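You operate a simulated robot arm through the tools that you are given. There is no shell and no other tool.

You are at the controls of a simulated two-armed robot. One attempt, no reset.

TASK
Turn the bench air on, drain the filter bowl and set 4 bar.
Fine: shut the yellow vent lever and free the lock bar first, then go in that order; leave the blue drain lever shut. Where these are worked on the way, their far stop is far enough and under half their travel is too little: blue drain lever.

It is judged by the outcome, as a careful person would: the job done as asked, and still so three seconds after it is handed in. It fails if anything else is knocked over, pushed out of place, dropped, spilled or broken.

THE ROBOT
Two 7-joint arms with fingered hands on one trunk that stands fixed in place. Base frame: the origin is at the foot of the trunk, x ahead of it, y to its left, z up. Lengths are in m, angles in rad, forces in N, time in s.
The left shoulder is at [0.04, 0.146, 1.305], the right one opposite. With the tool pointing down near the work surface each hand reaches from about 0.32 to 0.72 m from the base axis, measured 20 degrees to its own side. Payload 4 kg a hand.
The TCP of each hand is the grasp point between the finger pads, 0.026 m short of the fingertips. In the tool frame z runs along the fingers and y along their closing line. Largest opening 0.148 m; the body of the gripper starts 0.073 m behind the TCP. The gripper is a hand of 3 fingers: y runs from the thumb to the fingers, the wrist lies at [0, 0, -0.224] in the tool frame, and closing takes about 1.5 s.
Orientation is that of the tool frame in the base frame, as [roll, pitch, yaw] about the fixed x, y, z axes, in that order (R = Rz(yaw) Ry(pitch) Rx(roll)). With the fingers straight down and closing along the base's y, the tool's x points along the base's -x, its y along +y and its z along -z.

THE INTERFACE
- The arms move only by the tool play_rows. It takes "left_steps", "right_steps" or both (then of equal length, played together; a hand with none holds still); each is a list of rows, each a list of 6 numbers: the shift along the tool's x, y, z in units of 200 mm (1.0 is 200 mm), then the turn, a rotation vector about the tool's x, y, z in units of 120 degrees (1.0 is 120 degrees). In form: [[tx, ty, tz, wx, wy, wz], ...]. A call has 1 to 20 rows; each row is the pose to reach, as a shift and turn from the pose commanded when the call began, along the tool's axes at that moment. "left_fingers" and "right_fingers" are, for a hand that has rows, the finger opening in m, from 0 to 0.148, set as the call begins (left out, the last holds). A call with a number of a shift or a turn outside -1 to 1 is refused whole. Each row takes 0.2 s and may step no farther than 0.05 m and 0.15 rad from the row before; otherwise, or with a gripper value out of range, the whole call is refused. Where a pose cannot be reached the arm comes as near as it can. A force on the tool above 40 N (or 10 N above the force at the start of the call, whichever is more), or a blocked arm, ends the call early, and 0.2 s more pass. Each finger travels about 0.108 m/s and halts on what it meets, pressing with about 25 N; the grip force reading is that of the motor and also rises with nothing between the fingers. The clock runs only during rows and for 0.2 s after the last one: add rows that repeat a pose to give the fingers time. It gives the time, the measured TCP pose, the force on the tool (base axes), the opening and the grip force at its end, in the units of the frame above (readings bear some noise), with the torque about the TCP (base axes, N m) and any sound that the robot's microphone picked up.
- Cameras (640 x 400 px; columns grow to the right, rows downward): "scene" is now at [0.1, 0.0463, 1.5771]; the picture's right is [0.50, -0.87, -0.00], its down [-0.14, -0.08, -0.99] and it looks along [0.86, 0.49, -0.16] (base axes); focal length 214 px, centre (320, 200). "left" rides on the left gripper at [-0.068, -0.039, -0.09] in its tool frame; the picture's right is [0.50, -0.87, 0.00], its down [0.66, 0.38, -0.65] and it looks along [0.57, 0.33, 0.76] (tool axes); focal length 222 px, centre (320, 200). "right" rides on the right gripper at [0.068, -0.039, -0.09] in its tool frame; the picture's right is [0.50, 0.87, 0.00], its down [-0.66, 0.38, -0.65] and it looks along [-0.57, 0.33, 0.76] (tool axes); focal length 222 px, centre (320, 200). There is no depth. A picture from a camera that has moved, and an enlarged one, comes with that camera's place and axes in the base frame and with its lens.
- get_image(camera): a new picture of that camera. The clock stands still meanwhile.
- lift_body(by): slides the trunk up (or, below 0, down) by that many m; the arms and the scene camera ride with it, the base frame stays. It gives what a move gives, with no picture.
- finger_targets(finger1, finger2, thumb_bend, hand): sets how far each is bent, from 0 (flat) to 1 (curled in); at 0.3 the hand is open as for a grip, at 0.7 the pads meet at the TCP. One left out holds its place. A second passes; each finger stops where it meets its share of the squeeze, and holds until it gets a number again. A gripper value or a shape takes the hand back. It gives what a move gives, with no picture; readings hold the bend of each and the force on the fingers (four entries, about 0 where the hand has none), thumb and palm.
- grasp_type(shape, hand): the hand has 3 fingers and takes this shape, open, in about a second: jaw (thumb against the fingers, like two jaws); tri (thumb and two fingers); tip (a fingertip pinch); poke (one finger out to press); point (the index stretched); flat (the hand flat); cup (the hand cupped); fist (a fist). The gripper value then closes the fingers along that shape, each until it touches; the sizes above hold for jaw. It gives what a move gives, with no picture.
- turn_head(pan, tilt): turns the head with the scene camera to pan (to the left, within 1.501 rad either way) and tilt (down, from -0.506 to 1.204), counted from straight ahead of the robot. It gives what a move gives.
- inspect(camera, box): a new picture of the part [left, top, right, bottom] of that camera's present view, enlarged. The clock stands still meanwhile.
- finish_job(): hands the job in; it is judged then, once.

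Places have to be worked out from the pictures, the camera data and where the tool is seen. Open the grippers and draw the arms clear of the work before you hand the job in, unless the task says otherwise.

The tools are called after "Emit:" as name(argument=value, ...) on one line, values as JSON. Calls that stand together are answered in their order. play_rows: Moves the arms, as the interface text tells. Its arguments: {"type":"object","properties":{"left_steps":{"type":"array","items":{"type":"array","items":{"type":"number"}}},"left_fingers":{"type":"number"},"right_steps":{"type":"array","items":{"type":"array","items":{"type":"number"}}},"right_fingers":{"type":"number"}},"required":[]} The other tools are called the same way: lift_body (by) slides the trunk up or down; grasp_type (shape, hand) gives the hand a shape; finger_targets (finger1, finger2, thumb_bend, hand) moves the fingers one by one; turn_head (pan, tilt) turns the head that bears the scene camera; get_image (camera) takes a picture; inspect (camera, box) takes an enlarged picture of a part of a camera's view; finish_job () hands the job in.

At the start:

```text
time: 0.0
left_position: [0.3, 0.3378, 1.5899]
left_tcp_rot: [3.14, 0.0, -3.141]
left_contact_force: [0.0, 0.3, 0.2]
left_torque: [0.02, -0.03, 0.01]
left_finger_gap: 0.1477
left_finger_force: 0.1
left_shape: jaw
left_bend: [0.3, 0.3, 0.3]
left_finger forces: [0.1, 0.0, 0.1, 0.0, 0.0, 0.1]
right_position: [0.3083, 0.0567, 1.5521]
right_tcp_rot: [-3.141, -0.002, -3.141]
right_contact_force: [-0.4, 0.3, -0.4]
right_torque: [-0.02, -0.03, 0.0]
right_finger_gap: 0.1479
right_finger_force: 0.0
right_shape: jaw
right_bend: [0.3, 0.3, 0.3]
right_finger forces: [0.0, 0.0, 0.1, 0.0, 0.0, 0.0]
trunk travel left (down, up): [-0.475, 0.031]
head pan, tilt: [0.522, 0.164]
```

scene: 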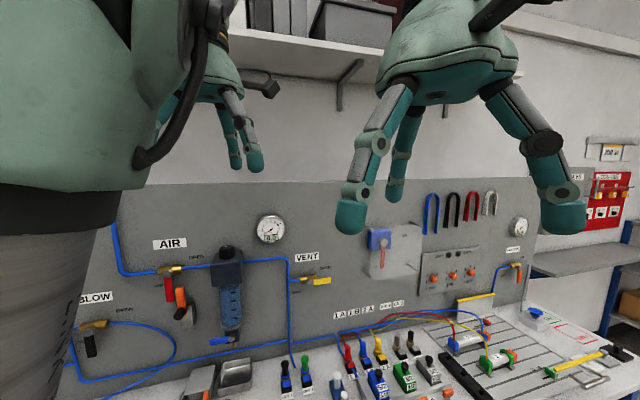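
right: 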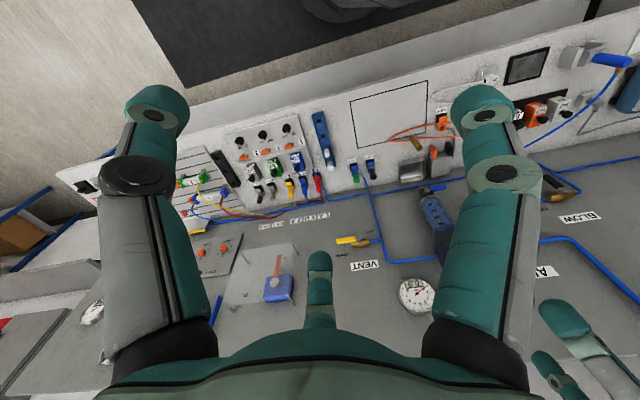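
left: 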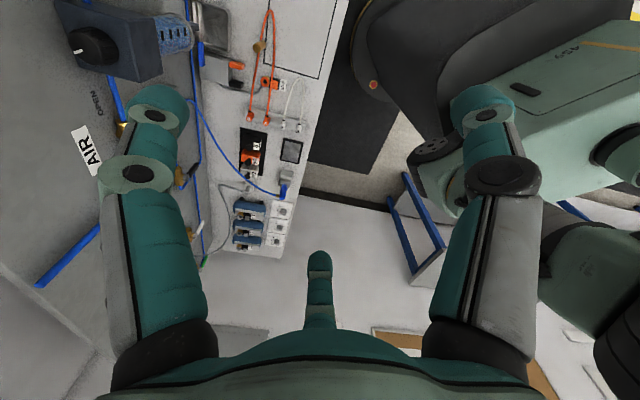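

I begin by looking closer at the panel with the scene camera, since the pictures show an AIR valve, a filter regulator, a gauge and a VENT lever on the back panel.

Emit:
inspect(camera="scene", box=[100, 200, 260, 360])

Emit:
inspect(camera="scene", box=[200, 200, 360, 300])

Emit:
inspect(camera="scene", box=[340, 190, 540, 315])

Emit:
inspect(camera="left", box=[20, 0, 240, 140])

```text
2.50 times, centred on (180, 280) of scene
camera zoom: at [0.1, 0.0463, 1.5771], right [0.5, -0.87, 0.0], down [-0.14, -0.08, -0.99], along [0.86, 0.49, -0.16], focal length 536 px, centre (670, 0)
```

zoom: 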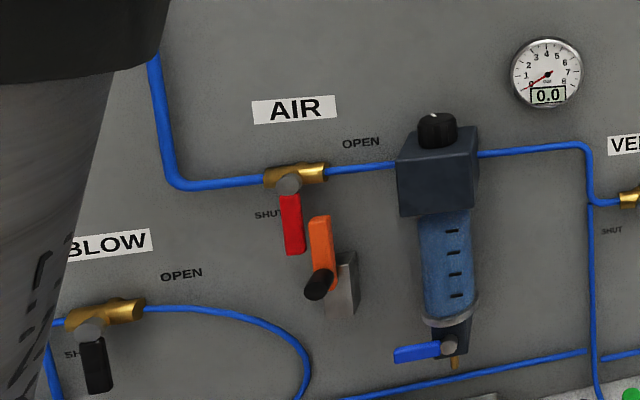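

```text
4.00 times, centred on (280, 250) of scene
camera zoom: at [0.1, 0.0463, 1.5771], right [0.5, -0.87, 0.0], down [-0.14, -0.08, -0.99], along [0.86, 0.49, -0.16], focal length 858 px, centre (480, 0)
```

zoom: 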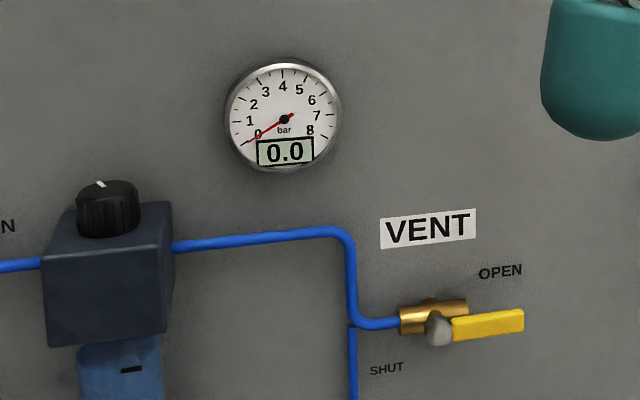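

```text
3.20 times, centred on (440, 252) of scene
camera zoom: at [0.1, 0.0463, 1.5771], right [0.5, -0.87, 0.0], down [-0.14, -0.08, -0.99], along [0.86, 0.49, -0.16], focal length 686 px, centre (-64, 32)
```

zoom: 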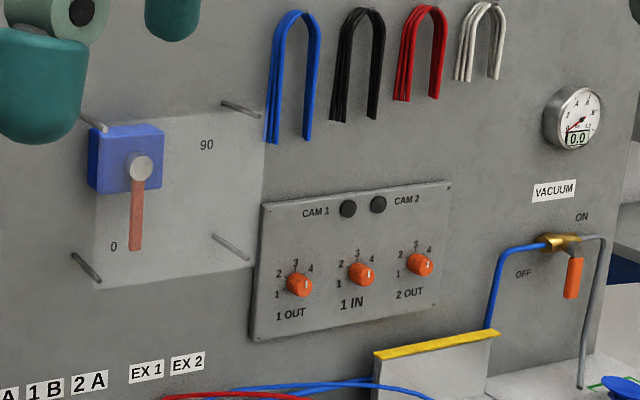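

```text
2.86 times, centred on (130, 70) of left
camera zoom: at [0.366, 0.2991, 1.6811], right [-0.5, -0.87, 0.0], down [-0.66, 0.38, 0.65], along [-0.57, 0.33, -0.76], focal length 635 px, centre (863, 571)
```

zoom: 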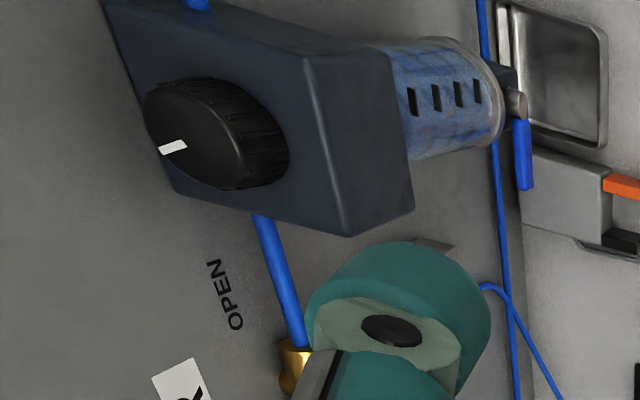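

The regulator knob triangulates to about [0.48, 0.58, 1.32], and the panel is turned roughly 45-55 degrees towards the robot's left front. I turn the head further left and down to see the AIR valve, lock bar and drain without the arm in the way.

Emit:
turn_head(pan=0.9, tilt=0.4)

Emit:
get_image(camera="scene")

```text
time: 0.8
left_position: [0.2992, 0.3379, 1.5904]
left_tcp_rot: [3.139, 0.002, -3.14]
left_contact_force: [-0.5, -0.3, 0.0]
left_torque: [0.0, -0.03, -0.01]
left_finger_gap: 0.148
left_finger_force: 0.1
left_shape: jaw
left_bend: [0.3, 0.3, 0.3]
left_finger forces: [0.0, 0.1, 0.1, 0.0, 0.1, 0.0]
right_position: [0.3079, 0.0573, 1.5527]
right_tcp_rot: [3.141, -0.001, -3.142]
right_contact_force: [0.5, -1.0, 0.3]
right_torque: [0.04, 0.0, -0.05]
right_finger_gap: 0.1479
right_finger_force: 0.0
right_shape: jaw
right_bend: [0.3, 0.3, 0.3]
right_finger forces: [0.0, 0.0, 0.0, 0.1, 0.1, 0.0]
trunk travel left (down, up): [-0.475, 0.031]
head pan, tilt: [0.901, 0.4]
```

```text
taken
camera scene: at [0.077, 0.0726, 1.5552], right [0.78, -0.62, 0.0], down [-0.24, -0.3, -0.92], along [0.57, 0.72, -0.39], focal length 214 px, centre (320, 200)
```

scene: 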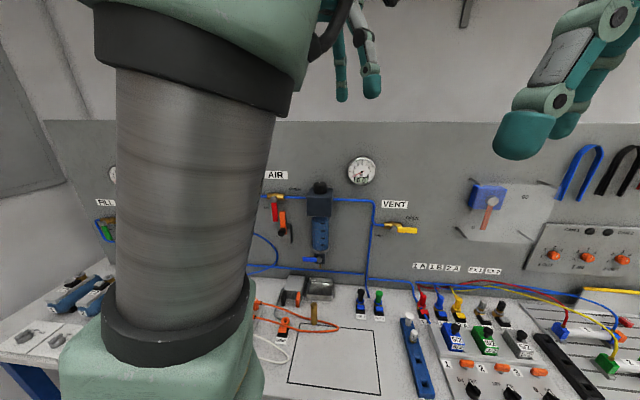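

The panel now looks nearly square to the camera, so its normal is about [-0.62, -0.78]. I zoom in on the key zones.

Emit:
inspect(camera="scene", box=[250, 160, 346, 280])

Emit:
inspect(camera="scene", box=[260, 165, 308, 195])

Emit:
inspect(camera="scene", box=[264, 190, 312, 250])

Emit:
inspect(camera="scene", box=[330, 145, 440, 250])

```text
3.33 times, centred on (298, 220) of scene
camera zoom: at [0.077, 0.0726, 1.5552], right [0.78, -0.62, 0.0], down [-0.24, -0.3, -0.92], along [0.57, 0.72, -0.39], focal length 715 px, centre (393, 133)
```

zoom: 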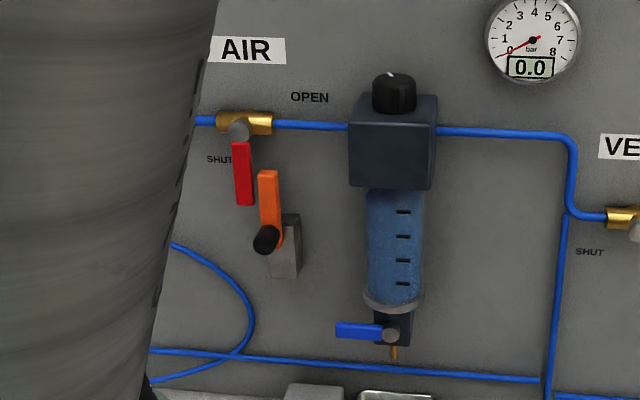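

```text
13.33 times, centred on (284, 180) of scene
camera zoom: at [0.077, 0.0726, 1.5552], right [0.78, -0.62, 0.0], down [-0.24, -0.3, -0.92], along [0.57, 0.72, -0.39], focal length 2860 px, centre (800, 467)
```

zoom: 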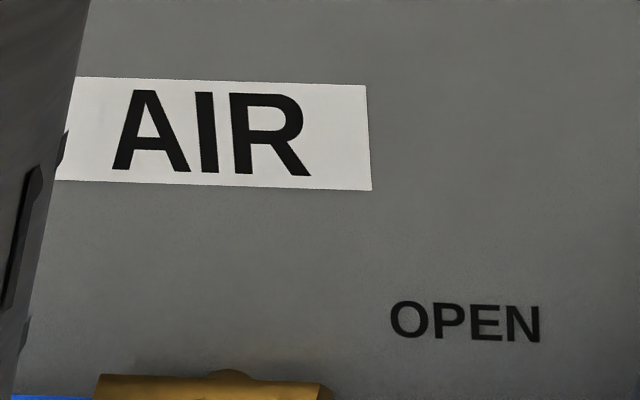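

```text
6.67 times, centred on (288, 220) of scene
camera zoom: at [0.077, 0.0726, 1.5552], right [0.78, -0.62, 0.0], down [-0.24, -0.3, -0.92], along [0.57, 0.72, -0.39], focal length 1430 px, centre (533, 67)
```

zoom: 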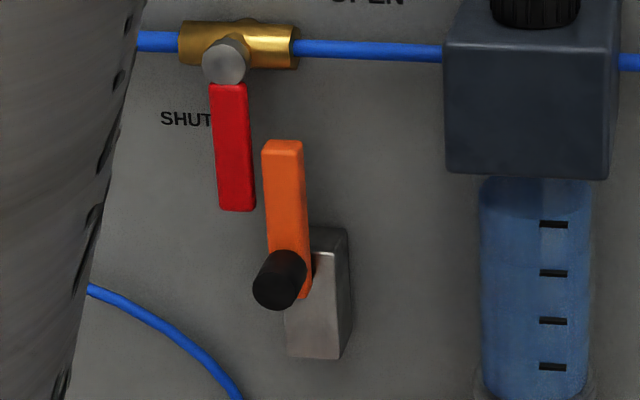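

```text
3.81 times, centred on (385, 198) of scene
camera zoom: at [0.077, 0.0726, 1.5552], right [0.78, -0.62, 0.0], down [-0.24, -0.3, -0.92], along [0.57, 0.72, -0.39], focal length 817 px, centre (72, 210)
```

zoom: 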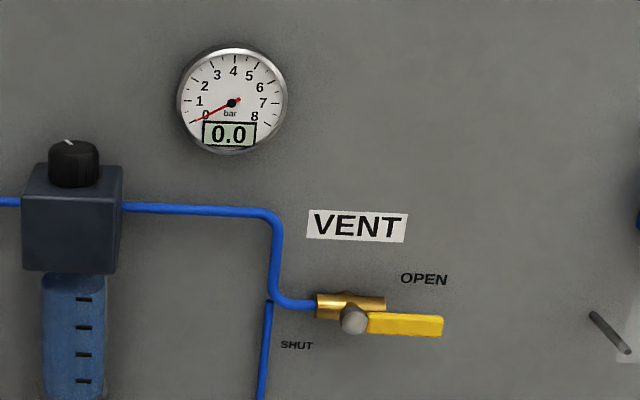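

The label edges put the panel face at 45 degrees: inward normal [0.707, 0.707, 0], rightward along it [0.707, -0.707, 0]. I turn and advance the left hand (yaw 45 degrees first) so that its camera can see the panel from a second viewpoint.

Emit:
play_rows(left_steps=[[0.017, 0.135, 0.117, 0, 0, -0.0625], [0.033, 0.27, 0.233, 0, 0, -0.125], [0.05, 0.405, 0.35, 0, 0, -0.1875], [0.067, 0.54, 0.467, 0, 0, -0.25], [0.083, 0.675, 0.583, 0, 0, -0.3125], [0.1, 0.81, 0.7, 0, 0, -0.375]])

Emit:
get_image(camera="left")

Emit:
get_image(camera="scene")

```text
time: 2.2
left_position: [0.2794, 0.5025, 1.4485]
left_tcp_rot: [3.142, 0.003, -2.354]
left_contact_force: [0.1, -0.1, -0.3]
left_torque: [-0.03, 0.0, -0.03]
left_finger_gap: 0.148
left_finger_force: 0.1
left_shape: jaw
left_bend: [0.3, 0.3, 0.3]
left_finger forces: [0.0, 0.1, 0.0, 0.1, 0.1, 0.1]
right_position: [0.3077, 0.0599, 1.5516]
right_tcp_rot: [-3.139, 0.0, 3.14]
right_contact_force: [0.6, 0.3, 0.5]
right_torque: [-0.01, -0.01, -0.01]
right_finger_gap: 0.1477
right_finger_force: 0.1
right_shape: jaw
right_bend: [0.3, 0.3, 0.3]
right_finger forces: [0.1, 0.0, 0.0, 0.0, 0.0, 0.0]
trunk travel left (down, up): [-0.475, 0.031]
head pan, tilt: [0.901, 0.4]
```

```text
taken
camera left: at [0.3539, 0.5232, 1.5394], right [0.26, -0.97, 0.0], down [-0.73, -0.2, 0.65], along [-0.63, -0.17, -0.76], focal length 222 px, centre (320, 200)
```

left: 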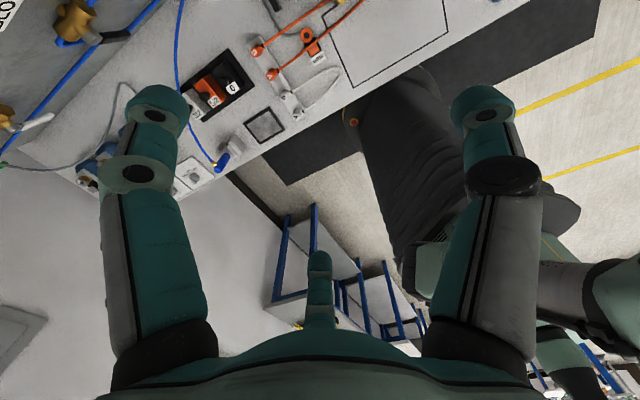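

```text
taken
camera scene: at [0.0777, 0.0753, 1.5549], right [0.78, -0.62, 0.0], down [-0.24, -0.31, -0.92], along [0.57, 0.72, -0.39], focal length 214 px, centre (320, 200)
```

scene: 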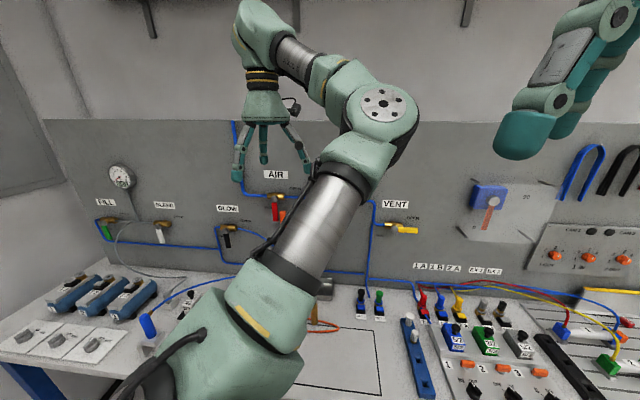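

The arm turned as expected and the left hand now points down at [0.28, 0.50, 1.45]. I now pitch it so the fingers point squarely into the panel, at a safe standoff.

Emit:
play_rows(left_steps=[[-0.0225, 0.042, 0.045, 0, -0.068, 0], [-0.045, 0.084, 0.09, 0, -0.136, 0], [-0.0675, 0.125, 0.136, 0, -0.2045, 0], [-0.09, 0.167, 0.182, 0, -0.273, 0], [-0.1125, 0.209, 0.227, 0, -0.341, 0], [-0.135, 0.25, 0.273, 0, -0.409, 0], [-0.1575, 0.292, 0.318, 0, -0.477, 0], [-0.18, 0.334, 0.364, 0, -0.545, 0], [-0.2025, 0.376, 0.409, 0, -0.614, 0], [-0.225, 0.418, 0.4545, 0, -0.682, 0], [-0.2475, 0.46, 0.5, 0, -0.75, 0]])

Emit:
get_image(camera="left")

Emit:
get_image(camera="scene")

```text
time: 4.7
left_position: [0.2554, 0.6344, 1.3579]
left_tcp_rot: [0.022, 1.569, 0.809]
left_contact_force: [-0.6, -0.1, 0.3]
left_torque: [0.0, -0.01, -0.02]
left_finger_gap: 0.1477
left_finger_force: 0.1
left_shape: jaw
left_bend: [0.3, 0.3, 0.3]
left_finger forces: [0.0, 0.0, 0.1, 0.0, 0.0, 0.0]
left hand out of reach, approached as far as the arm can: row 9, 10, 11
right_position: [0.3068, 0.0585, 1.5536]
right_tcp_rot: [-3.141, -0.001, 3.141]
right_contact_force: [0.1, 0.5, 0.1]
right_torque: [-0.03, 0.01, 0.0]
right_finger_gap: 0.1478
right_finger_force: 0.1
right_shape: jaw
right_bend: [0.3, 0.3, 0.3]
right_finger forces: [0.0, 0.0, 0.0, 0.0, 0.1, 0.1]
trunk travel left (down, up): [-0.475, 0.031]
head pan, tilt: [0.901, 0.4]
```

```text
taken
camera left: at [0.218, 0.5428, 1.4246], right [0.61, -0.61, -0.5], down [-0.73, -0.19, -0.66], along [0.3, 0.77, -0.56], focal length 222 px, centre (320, 200)
```

left: 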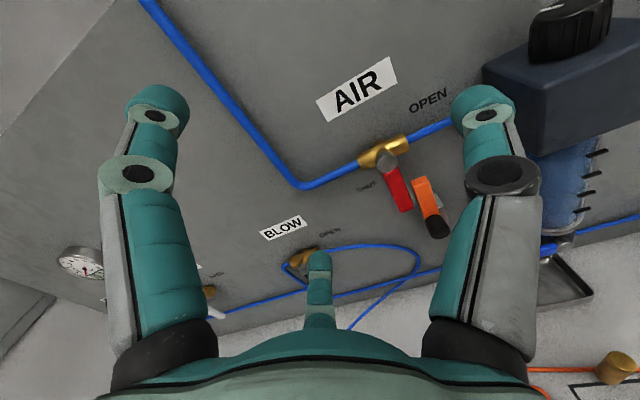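

```text
taken
camera scene: at [0.0765, 0.0738, 1.5551], right [0.78, -0.62, 0.0], down [-0.24, -0.31, -0.92], along [0.57, 0.72, -0.39], focal length 214 px, centre (320, 200)
```

scene: 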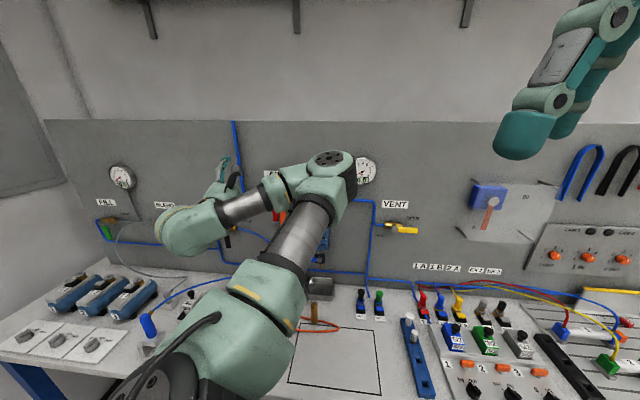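

Triangulated so far: red AIR lever stem near [0.371, 0.697, 1.276] hanging down to z 1.19, orange bar top near [0.39, 0.678, 1.229] right beside it, black knob near [0.37, 0.66, 1.163]. I look closer at the lock bar and regulator with the left camera.

Emit:
inspect(camera="left", box=[340, 120, 468, 250])

Emit:
inspect(camera="left", box=[460, 0, 640, 310])

Emit:
inspect(camera="scene", box=[260, 190, 340, 280])

```text
3.08 times, centred on (404, 185) of left
camera zoom: at [0.218, 0.5428, 1.4246], right [0.61, -0.61, -0.5], down [-0.73, -0.19, -0.66], along [0.3, 0.77, -0.56], focal length 684 px, centre (62, 246)
```

zoom: 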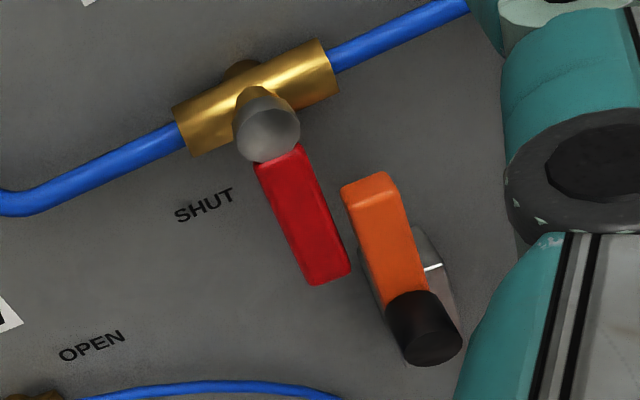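

```text
1.29 times, centred on (550, 155) of left
camera zoom: at [0.218, 0.5428, 1.4246], right [0.61, -0.61, -0.5], down [-0.73, -0.19, -0.66], along [0.3, 0.77, -0.56], focal length 287 px, centre (23, 258)
```

zoom: 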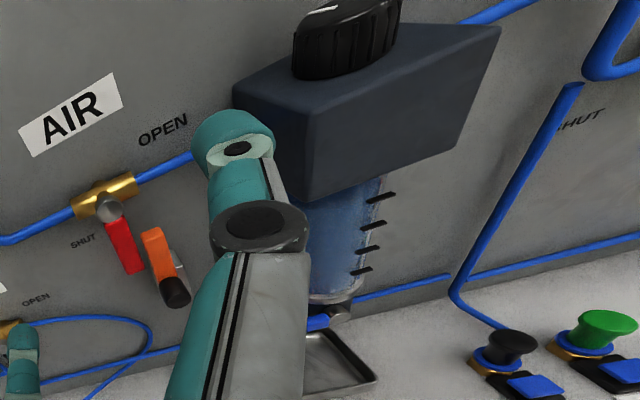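

```text
4.44 times, centred on (300, 235) of scene
camera zoom: at [0.0765, 0.0738, 1.5551], right [0.78, -0.62, 0.0], down [-0.24, -0.31, -0.92], along [0.57, 0.72, -0.39], focal length 953 px, centre (409, 44)
```

zoom: 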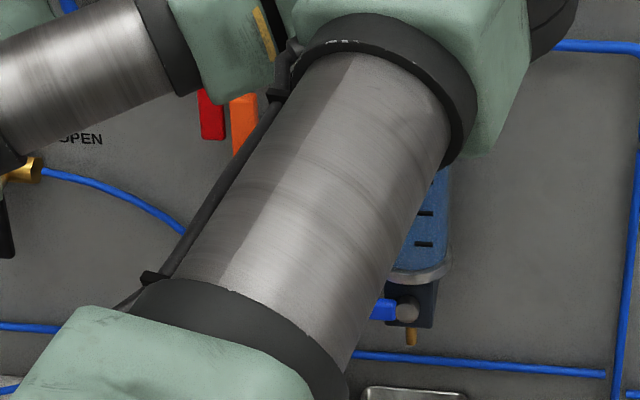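

The lock bar is a vertical orange bar on a steel block, right in the swing path of the red lever, with a black knob sticking out. I start with the vent: its stem works out near a=0.18 along the panel, z=1.19, with the yellow lever pointing right; I bring the right hand round towards it, fingers closed as a prod.

Emit:
play_rows(right_steps=[[-0.118, 0.0775, 0.086, 0, 0, -0.0625], [-0.237, 0.155, 0.172, 0, 0, -0.125], [-0.355, 0.2325, 0.2575, 0, 0, -0.1875], [-0.473, 0.31, 0.343, 0, 0, -0.25], [-0.592, 0.3875, 0.429, 0, 0, -0.3125], [-0.71, 0.465, 0.515, 0, 0, -0.375]], right_fingers=0)

Emit:
get_image(camera="scene")

Emit:
get_image(camera="right")

```text
time: 6.2
left_position: [0.2539, 0.634, 1.3586]
left_tcp_rot: [-0.483, 1.568, 0.3]
left_contact_force: [0.1, 0.1, -0.5]
left_torque: [0.0, 0.0, 0.0]
left_finger_gap: 0.148
left_finger_force: 0.0
left_shape: jaw
left_bend: [0.3, 0.3, 0.3]
left_finger forces: [0.0, 0.0, 0.0, 0.0, 0.0, 0.1]
right_position: [0.4515, 0.1075, 1.4593]
right_tcp_rot: [3.098, 0.018, -2.44]
right_contact_force: [0.2, 0.0, 0.1]
right_torque: [0.05, -0.02, 0.01]
right_finger_gap: 0.0
right_finger_force: 25.3
right_shape: jaw
right_bend: [0.7, 0.7, 0.7]
right_finger forces: [0.0, 0.1, 0.0, 0.1, 0.0, 0.1]
right hand out of reach, approached as far as the arm can: row 5, 6
trunk travel left (down, up): [-0.475, 0.031]
head pan, tilt: [0.901, 0.4]
stopped in row 6 (right hand): the arm was blocked; the commanded pose is now the measured one
```

```text
taken
camera scene: at [0.0748, 0.0736, 1.5552], right [0.78, -0.62, 0.0], down [-0.24, -0.31, -0.92], along [0.57, 0.72, -0.39], focal length 214 px, centre (320, 200)
```

scene: 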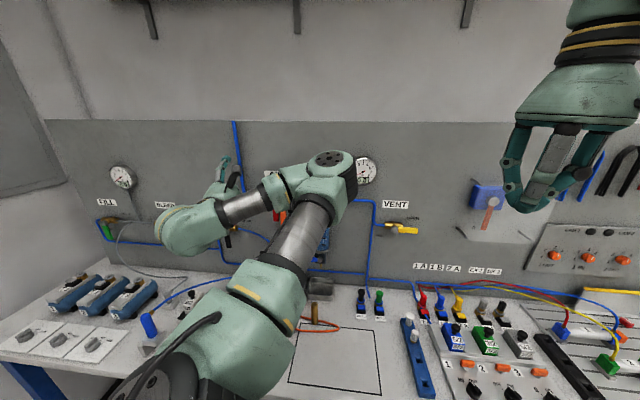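

```text
taken
camera right: at [0.4273, 0.03, 1.5442], right [-0.94, 0.34, 0.03], down [0.27, 0.68, 0.68], along [0.21, 0.65, -0.73], focal length 222 px, centre (320, 200)
```

right: 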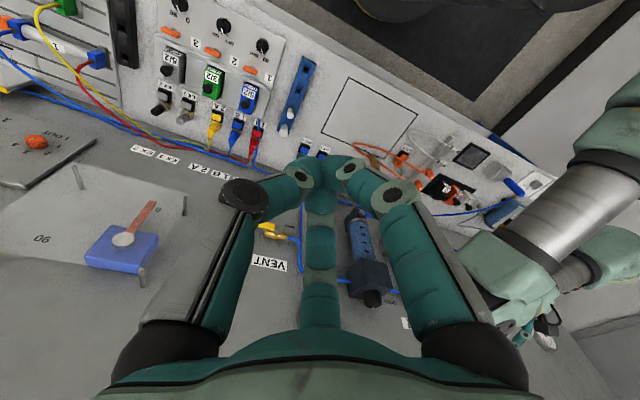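

The right hand stopped about 40 degrees round in yaw, at [0.45, 0.11, 1.46], probably near a joint limit and not on an object. I pitch it now so the fingers point towards the panel while moving forward and down.

Emit:
play_rows(right_steps=[[-0.086, 0.012, 0.072, 0, -0.068, 0], [-0.173, 0.024, 0.1445, 0, -0.136, 0], [-0.259, 0.035, 0.217, 0, -0.2045, 0], [-0.345, 0.047, 0.289, 0, -0.273, 0], [-0.432, 0.059, 0.361, 0, -0.341, 0], [-0.518, 0.071, 0.434, 0, -0.409, 0], [-0.605, 0.083, 0.506, 0, -0.477, 0], [-0.691, 0.0945, 0.578, 0, -0.545, 0], [-0.777, 0.106, 0.65, 0, -0.614, 0], [-0.864, 0.118, 0.723, 0, -0.682, 0], [-0.95, 0.13, 0.795, 0, -0.75, 0]])

Emit:
get_image(camera="scene")

Emit:
get_image(camera="right")

```text
time: 8.7
left_position: [0.2593, 0.6352, 1.3552]
left_tcp_rot: [2.588, 1.57, -2.911]
left_contact_force: [0.1, 0.9, 0.2]
left_torque: [0.03, -0.01, -0.01]
left_finger_gap: 0.1477
left_finger_force: 0.0
left_shape: jaw
left_bend: [0.3, 0.3, 0.3]
left_finger forces: [0.1, 0.1, 0.0, 0.1, 0.0, 0.0]
right_position: [0.6236, 0.2832, 1.3852]
right_tcp_rot: [2.815, 1.442, -2.749]
right_contact_force: [0.9, 0.1, -0.6]
right_torque: [-0.02, 0.01, -0.01]
right_finger_gap: 0.0
right_finger_force: 24.6
right_shape: jaw
right_bend: [0.7, 0.7, 0.7]
right_finger forces: [0.0, 0.0, 0.0, 0.0, 0.1, 0.0]
right hand out of reach, approached as far as the arm can: row 9, 10, 11
trunk travel left (down, up): [-0.475, 0.031]
head pan, tilt: [0.901, 0.4]
```

```text
taken
camera scene: at [0.08, 0.074, 1.5549], right [0.78, -0.62, 0.0], down [-0.24, -0.31, -0.92], along [0.57, 0.72, -0.39], focal length 214 px, centre (320, 200)
```

scene: 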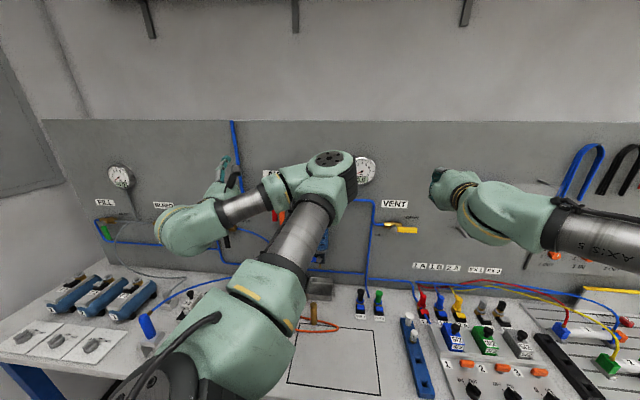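

```text
taken
camera right: at [0.5739, 0.1906, 1.3259], right [-0.63, 0.63, -0.46], down [-0.66, -0.11, 0.74], along [0.42, 0.77, 0.48], focal length 222 px, centre (320, 200)
```

right: 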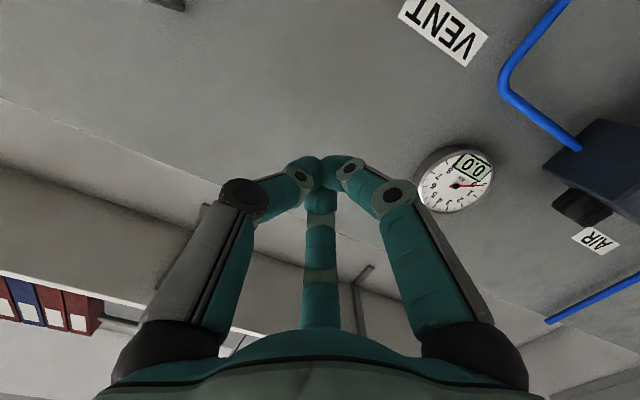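

The right hand now points into the panel at about n=0.64, z=1.385, still with clearance, and its camera even sees the gauge reading 0.0. I move it to just above and in front of the yellow lever to check reach.

Emit:
play_rows(right_steps=[[0.04, 0.012, 0.09, 0, 0, 0], [0.08, 0.024, 0.18, 0, 0, 0], [0.12, 0.036, 0.27, 0, 0, 0], [0.15, 0.0485, 0.361, 0, 0, 0], [0.15, 0.0485, 0.361, 0, 0, 0]])

Emit:
get_image(camera="scene")

Emit:
get_image(camera="right")

```text
time: 9.8
left_position: [0.2567, 0.6332, 1.3575]
left_tcp_rot: [-2.54, 1.57, -1.757]
left_contact_force: [-0.2, 0.5, -0.1]
left_torque: [0.01, -0.03, 0.0]
left_finger_gap: 0.1478
left_finger_force: 0.1
left_shape: jaw
left_bend: [0.3, 0.3, 0.3]
left_finger forces: [0.0, 0.1, 0.0, 0.0, 0.0, 0.1]
right_position: [0.6645, 0.3357, 1.3493]
right_tcp_rot: [2.803, 1.444, -2.76]
right_contact_force: [0.4, 0.4, 0.8]
right_torque: [0.03, -0.01, 0.02]
right_finger_gap: 0.0002
right_finger_force: 25.2
right_shape: jaw
right_bend: [0.7, 0.7, 0.7]
right_finger forces: [0.0, 0.1, 0.0, 0.0, 0.0, 0.0]
trunk travel left (down, up): [-0.475, 0.031]
head pan, tilt: [0.901, 0.4]
```

```text
taken
camera scene: at [0.0773, 0.0727, 1.5551], right [0.78, -0.62, 0.0], down [-0.24, -0.3, -0.92], along [0.57, 0.72, -0.39], focal length 214 px, centre (320, 200)
```

scene: 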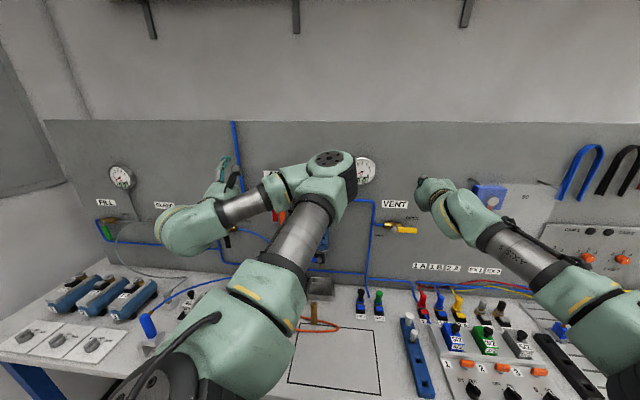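

```text
taken
camera right: at [0.6143, 0.2443, 1.2899], right [-0.63, 0.63, -0.46], down [-0.66, -0.11, 0.74], along [0.42, 0.77, 0.49], focal length 222 px, centre (320, 200)
```

right: 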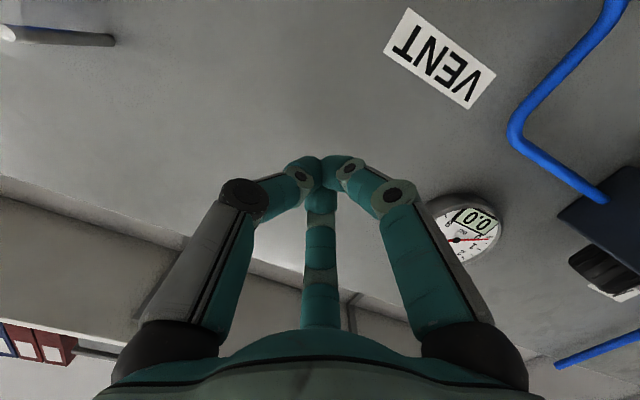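

The right hand followed well and is at a=0.23, n=0.71, z=1.35; the VENT label checks out at a≈0.18, z≈1.26. I lower the hand straight down to just above the yellow lever.

Emit:
play_rows(right_steps=[[0.136, -0.006, 0.017, 0, 0, 0], [0.272, -0.011, 0.034, 0, 0, 0], [0.409, -0.017, 0.05, 0, 0, 0], [0.545, -0.0225, 0.067, 0, 0, 0], [0.545, -0.0225, 0.067, 0, 0, 0]])

Emit:
get_image(camera="scene")

Emit:
get_image(camera="right")

```text
time: 11.1
left_position: [0.2561, 0.6331, 1.3569]
left_tcp_rot: [0.27, 1.57, 1.057]
left_contact_force: [-0.1, 0.6, 0.4]
left_torque: [-0.03, 0.0, 0.02]
left_finger_gap: 0.1479
left_finger_force: 0.1
left_shape: jaw
left_bend: [0.3, 0.3, 0.3]
left_finger forces: [0.0, 0.0, 0.0, 0.1, 0.0, 0.0]
right_position: [0.6718, 0.3417, 1.3009]
right_tcp_rot: [2.821, 1.439, -2.743]
right_contact_force: [-0.3, 1.5, 0.3]
right_torque: [0.01, -0.05, 0.04]
right_finger_gap: 0.0001
right_finger_force: 25.0
right_shape: jaw
right_bend: [0.7, 0.7, 0.7]
right_finger forces: [0.0, 0.1, 0.0, 0.1, 0.1, 0.1]
right hand out of reach, approached as far as the arm can: row 2, 3, 4, 5
trunk travel left (down, up): [-0.475, 0.031]
head pan, tilt: [0.901, 0.4]
```

```text
taken
camera scene: at [0.0772, 0.0732, 1.5551], right [0.78, -0.62, 0.0], down [-0.24, -0.31, -0.92], along [0.57, 0.72, -0.39], focal length 214 px, centre (320, 200)
```

scene: 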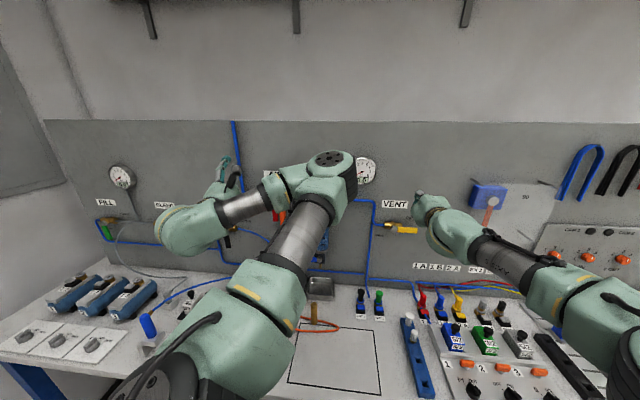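

```text
taken
camera right: at [0.6221, 0.2501, 1.2424], right [-0.63, 0.63, -0.46], down [-0.66, -0.11, 0.75], along [0.42, 0.77, 0.48], focal length 222 px, centre (320, 200)
```

right: 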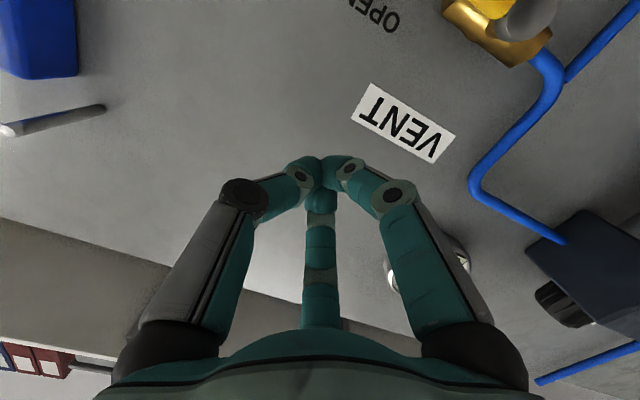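

At this trunk height the right arm stops at z≈1.30 when pointing level. I try tilting the right hand about 25 degrees further down, which should free it to go lower.

Emit:
play_rows(right_steps=[[0.05, -0.003, -0.015, 0, 0.0525, 0], [0.105, -0.007, -0.03, 0, 0.105, 0], [0.16, -0.01, -0.045, 0, 0.1575, 0], [0.21, -0.013, -0.06, 0, 0.21, 0], [0.21, -0.013, -0.06, 0, 0.21, 0]])

Emit:
get_image(camera="scene")

```text
time: 12.2
left_position: [0.2566, 0.6339, 1.3577]
left_tcp_rot: [-0.252, 1.57, 0.532]
left_contact_force: [0.5, 0.1, 0.8]
left_torque: [0.01, -0.01, 0.0]
left_finger_gap: 0.148
left_finger_force: 0.1
left_shape: jaw
left_bend: [0.3, 0.3, 0.3]
left_finger forces: [0.0, 0.0, 0.1, 0.1, 0.0, 0.0]
right_position: [0.6617, 0.3044, 1.295]
right_tcp_rot: [3.063, 1.009, -2.488]
right_contact_force: [-0.2, -0.2, -0.8]
right_torque: [0.03, 0.0, 0.03]
right_finger_gap: 0.0001
right_finger_force: 24.9
right_shape: jaw
right_bend: [0.7, 0.7, 0.7]
right_finger forces: [0.0, 0.0, 0.1, 0.0, 0.0, 0.1]
right hand out of reach, approached as far as the arm can: row 3, 4, 5
trunk travel left (down, up): [-0.475, 0.031]
head pan, tilt: [0.901, 0.4]
```

```text
taken
camera scene: at [0.0762, 0.0728, 1.5553], right [0.78, -0.62, 0.0], down [-0.24, -0.31, -0.92], along [0.57, 0.72, -0.39], focal length 214 px, centre (320, 200)
```

scene: 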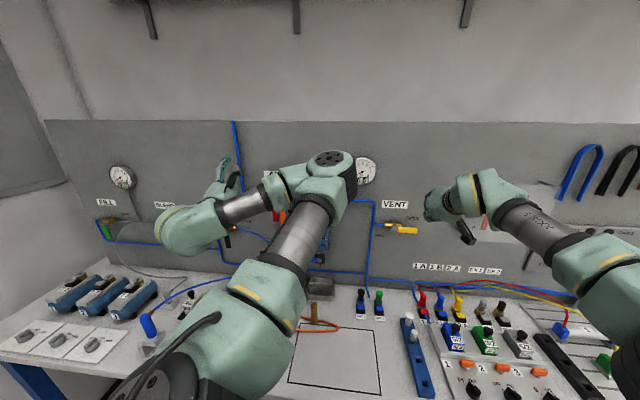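

The right arm cannot get lower there, so I will work the vent with the left hand. I draw the right hand back out of the way first.

Emit:
play_rows(right_steps=[[0.017, -0.05, -0.15, 0, 0.033, 0], [0.033, -0.1, -0.3, 0, 0.067, 0], [0.05, -0.15, -0.45, 0, 0.1, 0], [0.067, -0.2, -0.6, 0, 0.133, 0], [0.083, -0.25, -0.75, 0, 0.167, 0], [0.1, -0.3, -0.9, 0, 0.2, 0]])

Emit:
get_image(camera="scene")

```text
time: 13.7
left_position: [0.255, 0.6324, 1.3577]
left_tcp_rot: [0.095, 1.569, 0.879]
left_contact_force: [-0.9, 0.7, 0.4]
left_torque: [0.01, 0.01, 0.03]
left_finger_gap: 0.148
left_finger_force: 0.0
left_shape: jaw
left_bend: [0.3, 0.3, 0.3]
left_finger forces: [0.0, 0.0, 0.1, 0.0, 0.0, 0.0]
right_position: [0.5796, 0.147, 1.3724]
right_tcp_rot: [3.092, 0.592, -2.451]
right_contact_force: [0.4, -0.8, -0.9]
right_torque: [-0.02, 0.0, -0.02]
right_finger_gap: 0.0001
right_finger_force: 24.8
right_shape: jaw
right_bend: [0.7, 0.7, 0.7]
right_finger forces: [0.0, 0.1, 0.0, 0.0, 0.0, 0.0]
trunk travel left (down, up): [-0.475, 0.031]
head pan, tilt: [0.901, 0.4]
```

```text
taken
camera scene: at [0.0763, 0.0721, 1.5552], right [0.78, -0.62, 0.0], down [-0.24, -0.3, -0.92], along [0.57, 0.72, -0.39], focal length 214 px, centre (320, 200)
```

scene: 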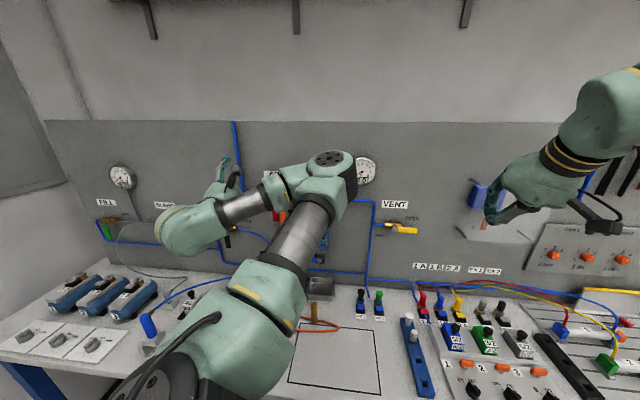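

The right hand is backing off cleanly. I continue to a parked spot low on the right, near [0.48, -0.1, 1.45].

Emit:
play_rows(right_steps=[[0.095, -0.075, -0.125, 0, 0.033, 0], [0.19, -0.15, -0.25, 0, 0.066, 0], [0.285, -0.225, -0.375, 0, 0.1, 0], [0.38, -0.3, -0.5, 0, 0.133, 0], [0.475, -0.375, -0.625, 0, 0.166, 0], [0.57, -0.45, -0.75, 0, 0.2, 0], [0.665, -0.525, -0.875, 0, 0.233, 0], [0.76, -0.6, -1.0, 0, 0.266, 0]])

Emit:
get_image(camera="scene")

Emit:
get_image(camera="right")

```text
time: 15.4
left_position: [0.2554, 0.6318, 1.3572]
left_tcp_rot: [0.136, 1.57, 0.921]
left_contact_force: [-0.2, -0.4, 0.0]
left_torque: [0.01, -0.01, -0.04]
left_finger_gap: 0.1476
left_finger_force: 0.0
left_shape: jaw
left_bend: [0.3, 0.3, 0.3]
left_finger forces: [0.1, 0.0, 0.0, 0.0, 0.1, 0.0]
right_position: [0.4836, -0.1007, 1.4461]
right_tcp_rot: [3.1, 0.037, -2.424]
right_contact_force: [-0.1, -0.6, 0.1]
right_torque: [0.0, -0.01, 0.02]
right_finger_gap: 0.0
right_finger_force: 24.9
right_shape: jaw
right_bend: [0.7, 0.7, 0.7]
right_finger forces: [0.0, 0.1, 0.1, 0.1, 0.0, 0.0]
trunk travel left (down, up): [-0.475, 0.031]
head pan, tilt: [0.901, 0.4]
```

```text
taken
camera scene: at [0.0762, 0.0718, 1.5552], right [0.78, -0.62, 0.0], down [-0.24, -0.3, -0.92], along [0.57, 0.72, -0.39], focal length 214 px, centre (320, 200)
```

scene: 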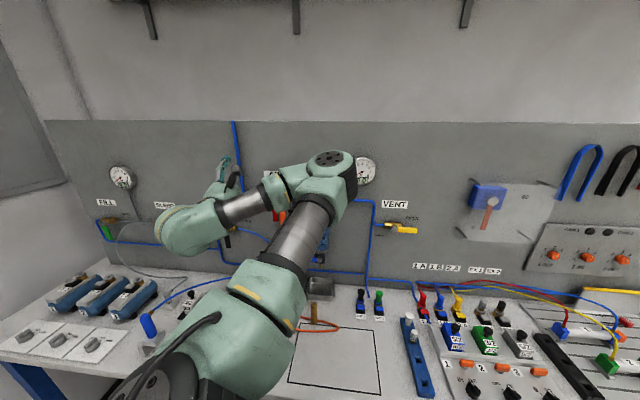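

```text
taken
camera right: at [0.4581, -0.1785, 1.531], right [-0.95, 0.32, 0.02], down [0.25, 0.68, 0.69], along [0.21, 0.66, -0.72], focal length 222 px, centre (320, 200)
```

right: 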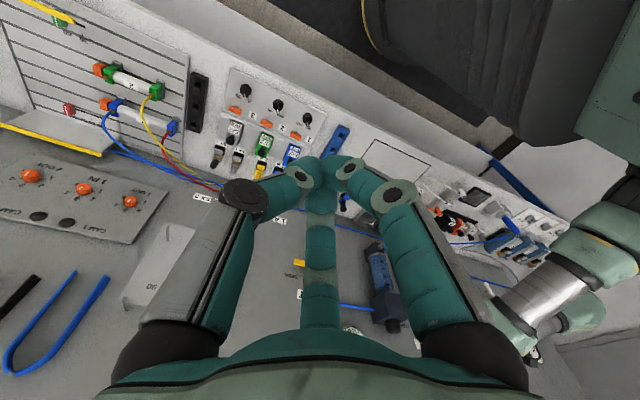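

The right hand is parked clear. I now bring the left hand to the vent, lifting over to z≈1.48 first so the wrist does not crowd its own shoulder, with the fingers closing into a prod.

Emit:
play_rows(left_steps=[[-0.123, -0.147, 0.022, 0, 0, 0], [-0.246, -0.294, 0.044, 0, 0, 0], [-0.369, -0.441, 0.066, 0, 0, 0], [-0.492, -0.588, 0.088, 0, 0, 0], [-0.615, -0.735, 0.11, 0, 0, 0]], left_fingers=0)

Emit:
get_image(camera="left")

```text
time: 16.6
left_position: [0.3766, 0.5441, 1.4821]
left_tcp_rot: [0.461, 1.57, 1.246]
left_contact_force: [-0.8, 0.2, 0.7]
left_torque: [0.02, 0.0, -0.03]
left_finger_gap: 0.0
left_finger_force: 25.0
left_shape: jaw
left_bend: [0.7, 0.7, 0.7]
left_finger forces: [0.1, 0.1, 0.0, 0.0, 0.0, 0.1]
left hand out of reach, approached as far as the arm can: row 1, 2
right_position: [0.4844, -0.1004, 1.4457]
right_tcp_rot: [3.098, 0.038, -2.425]
right_contact_force: [0.4, -1.0, 0.3]
right_torque: [-0.01, -0.02, 0.06]
right_finger_gap: 0.0
right_finger_force: 24.9
right_shape: jaw
right_bend: [0.7, 0.7, 0.7]
right_finger forces: [0.0, 0.0, 0.0, 0.0, 0.0, 0.0]
trunk travel left (down, up): [-0.475, 0.031]
head pan, tilt: [0.901, 0.4]
```

```text
taken
camera left: at [0.3389, 0.4515, 1.55], right [0.61, -0.61, -0.5], down [-0.73, -0.19, -0.66], along [0.3, 0.77, -0.56], focal length 222 px, centre (320, 200)
```

left: 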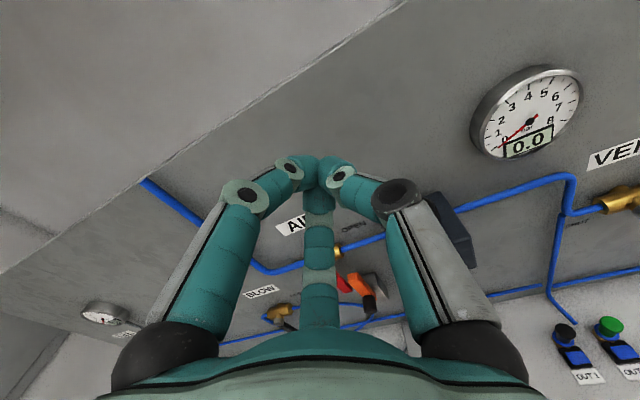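

The left hand is at a≈-0.12, n≈0.65, z≈1.48 and moving freely, gauge still 0.0. I continue right and then down towards the vent.

Emit:
play_rows(left_steps=[[0, -0.2, 0.01, 0, 0, 0], [0, -0.4, 0.02, 0, 0, 0], [0, -0.6, 0.03, 0, 0, 0], [0, -0.8, 0.04, 0, 0, 0], [0, -1.0, 0.05, 0, 0, 0]])

Emit:
play_rows(left_steps=[[0.12, -0.155, 0.01, 0, 0, 0], [0.24, -0.31, 0.02, 0, 0, 0], [0.36, -0.465, 0.03, 0, 0, 0], [0.48, -0.62, 0.04, 0, 0, 0], [0.6, -0.775, 0.05, 0, 0, 0], [0.6, -0.775, 0.05, 0, 0, 0]])

Emit:
get_image(camera="left")

Emit:
get_image(camera="scene")

```text
time: 17.9
left_position: [0.4359, 0.4913, 1.478]
left_tcp_rot: [0.925, 1.566, 1.707]
left_contact_force: [0.1, 0.0, 0.2]
left_torque: [-0.01, 0.02, 0.04]
left_finger_gap: 0.0
left_finger_force: 24.8
left_shape: jaw
left_bend: [0.7, 0.7, 0.7]
left_finger forces: [0.0, 0.1, 0.0, 0.0, 0.1, 0.0]
left hand out of reach, approached as far as the arm can: row 3, 4, 5
right_position: [0.484, -0.1007, 1.4455]
right_tcp_rot: [3.101, 0.036, -2.427]
right_contact_force: [0.5, -0.3, 0.5]
right_torque: [0.0, -0.01, 0.0]
right_finger_gap: 0.0
right_finger_force: 25.1
right_shape: jaw
right_bend: [0.7, 0.7, 0.7]
right_finger forces: [0.1, 0.0, 0.0, 0.1, 0.1, 0.0]
trunk travel left (down, up): [-0.475, 0.031]
head pan, tilt: [0.901, 0.4]
```

```text
time: 19.2
left_position: [0.4782, 0.5169, 1.3707]
left_tcp_rot: [0.609, 1.569, 1.392]
left_contact_force: [0.2, -0.1, 0.2]
left_torque: [0.0, 0.01, 0.01]
left_finger_gap: 0.0
left_finger_force: 24.8
left_shape: jaw
left_bend: [0.7, 0.7, 0.7]
left_finger forces: [0.0, 0.0, 0.0, 0.0, 0.0, 0.0]
left hand out of reach, approached as far as the arm can: row 1, 2, 3, 4, 5, 6
right_position: [0.4838, -0.0994, 1.446]
right_tcp_rot: [3.099, 0.037, -2.427]
right_contact_force: [0.0, -0.1, 0.2]
right_torque: [0.01, 0.0, 0.01]
right_finger_gap: 0.0
right_finger_force: 24.6
right_shape: jaw
right_bend: [0.7, 0.7, 0.7]
right_finger forces: [0.1, 0.1, 0.0, 0.0, 0.0, 0.0]
trunk travel left (down, up): [-0.475, 0.031]
head pan, tilt: [0.901, 0.4]
```

```text
taken
camera left: at [0.4409, 0.4254, 1.4378], right [0.61, -0.61, -0.5], down [-0.73, -0.19, -0.66], along [0.31, 0.77, -0.56], focal length 222 px, centre (320, 200)
```

left: 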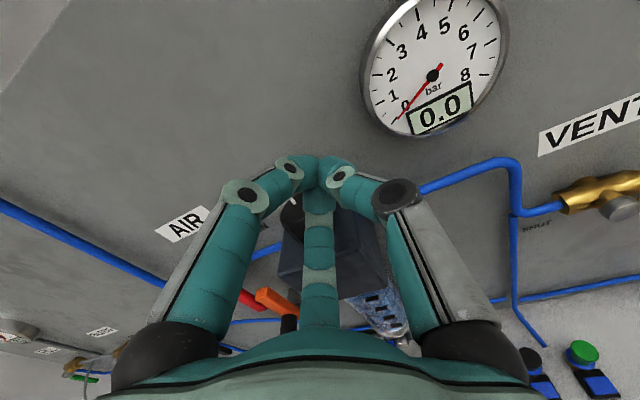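

```text
taken
camera scene: at [0.0769, 0.0723, 1.5552], right [0.78, -0.62, 0.0], down [-0.24, -0.3, -0.92], along [0.57, 0.72, -0.39], focal length 214 px, centre (320, 200)
```

scene: 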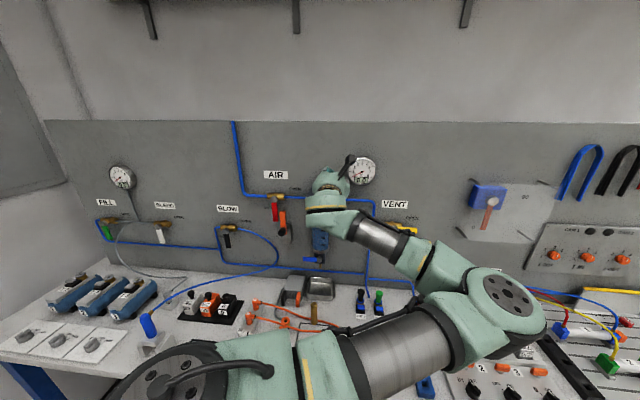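

The arm's elbow swung over to the right and the hand is at a≈-0.03, close to the regulator knob, so I back out up and away, and return the left arm to its earlier pose on the left.

Emit:
play_rows(left_steps=[[-0.15, 0.0, -0.15, 0, 0, 0], [-0.35, 0.05, -0.25, 0, 0, 0], [-0.5, 0.15, -0.2625, 0, 0, 0], [-0.555, 0.3, -0.2625, 0, 0, 0], [-0.555, 0.455, -0.2625, 0, 0, 0], [-0.555, 0.455, -0.2625, 0, 0, 0]])

Emit:
get_image(camera="scene")

```text
time: 20.6
left_position: [0.3792, 0.5424, 1.4878]
left_tcp_rot: [0.631, 1.568, 1.417]
left_contact_force: [0.4, -0.5, 0.1]
left_torque: [-0.01, -0.01, 0.0]
left_finger_gap: 0.0001
left_finger_force: 24.9
left_shape: jaw
left_bend: [0.7, 0.7, 0.7]
left_finger forces: [0.0, 0.0, 0.1, 0.0, 0.0, 0.1]
left hand out of reach, approached as far as the arm can: row 1
right_position: [0.4853, -0.099, 1.4462]
right_tcp_rot: [3.101, 0.037, -2.425]
right_contact_force: [0.0, 0.1, -0.3]
right_torque: [0.02, 0.01, 0.01]
right_finger_gap: 0.0
right_finger_force: 24.9
right_shape: jaw
right_bend: [0.7, 0.7, 0.7]
right_finger forces: [0.0, 0.0, 0.1, 0.0, 0.0, 0.1]
trunk travel left (down, up): [-0.475, 0.031]
head pan, tilt: [0.901, 0.4]
```

```text
taken
camera scene: at [0.0773, 0.0719, 1.5551], right [0.78, -0.62, 0.0], down [-0.24, -0.3, -0.92], along [0.57, 0.72, -0.39], focal length 214 px, centre (320, 200)
```

scene: 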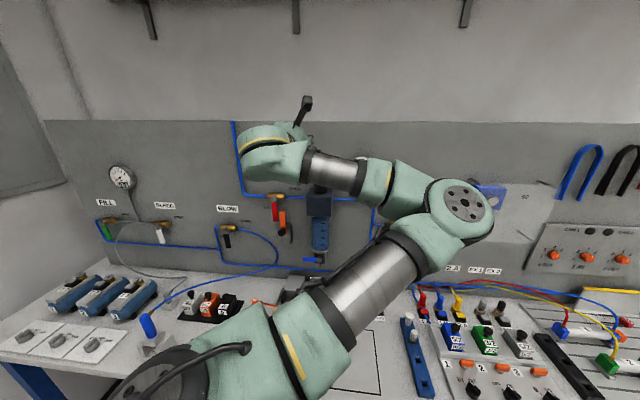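

The left hand followed back up; I return it to the left standoff pose so the right arm gets free room.

Emit:
play_rows(left_steps=[[0.1, 0.15, -0.02, 0, 0, 0], [0.23, 0.3, -0.04, 0, 0, 0], [0.36, 0.45, -0.06, 0, 0, 0], [0.5, 0.6, -0.08, 0, 0, 0], [0.65, 0.76, -0.1, 0, 0, 0]])

Emit:
get_image(camera="scene")

```text
time: 21.9
left_position: [0.2584, 0.6389, 1.3543]
left_tcp_rot: [-1.388, 1.569, -0.605]
left_contact_force: [-0.5, 0.5, -0.2]
left_torque: [-0.01, -0.02, 0.02]
left_finger_gap: 0.0
left_finger_force: 25.2
left_shape: jaw
left_bend: [0.7, 0.7, 0.7]
left_finger forces: [0.1, 0.1, 0.1, 0.1, 0.0, 0.0]
right_position: [0.4837, -0.0956, 1.4472]
right_tcp_rot: [3.102, 0.033, -2.426]
right_contact_force: [0.5, 1.0, 0.0]
right_torque: [-0.04, -0.01, -0.04]
right_finger_gap: 0.0
right_finger_force: 24.8
right_shape: jaw
right_bend: [0.7, 0.7, 0.7]
right_finger forces: [0.0, 0.0, 0.0, 0.1, 0.0, 0.0]
trunk travel left (down, up): [-0.475, 0.031]
head pan, tilt: [0.901, 0.4]
```

```text
taken
camera scene: at [0.0753, 0.0754, 1.5551], right [0.78, -0.62, 0.0], down [-0.24, -0.31, -0.92], along [0.57, 0.72, -0.39], focal length 214 px, centre (320, 200)
```

scene: 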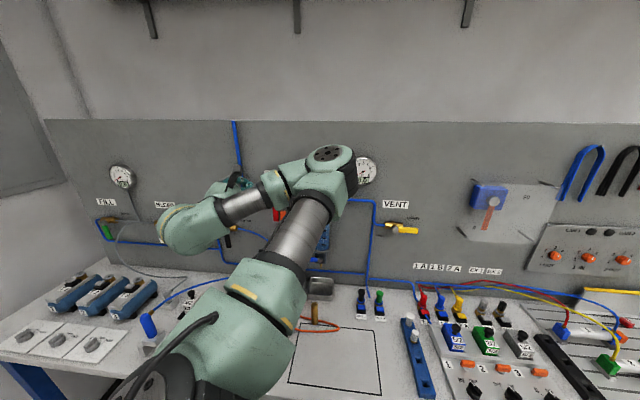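

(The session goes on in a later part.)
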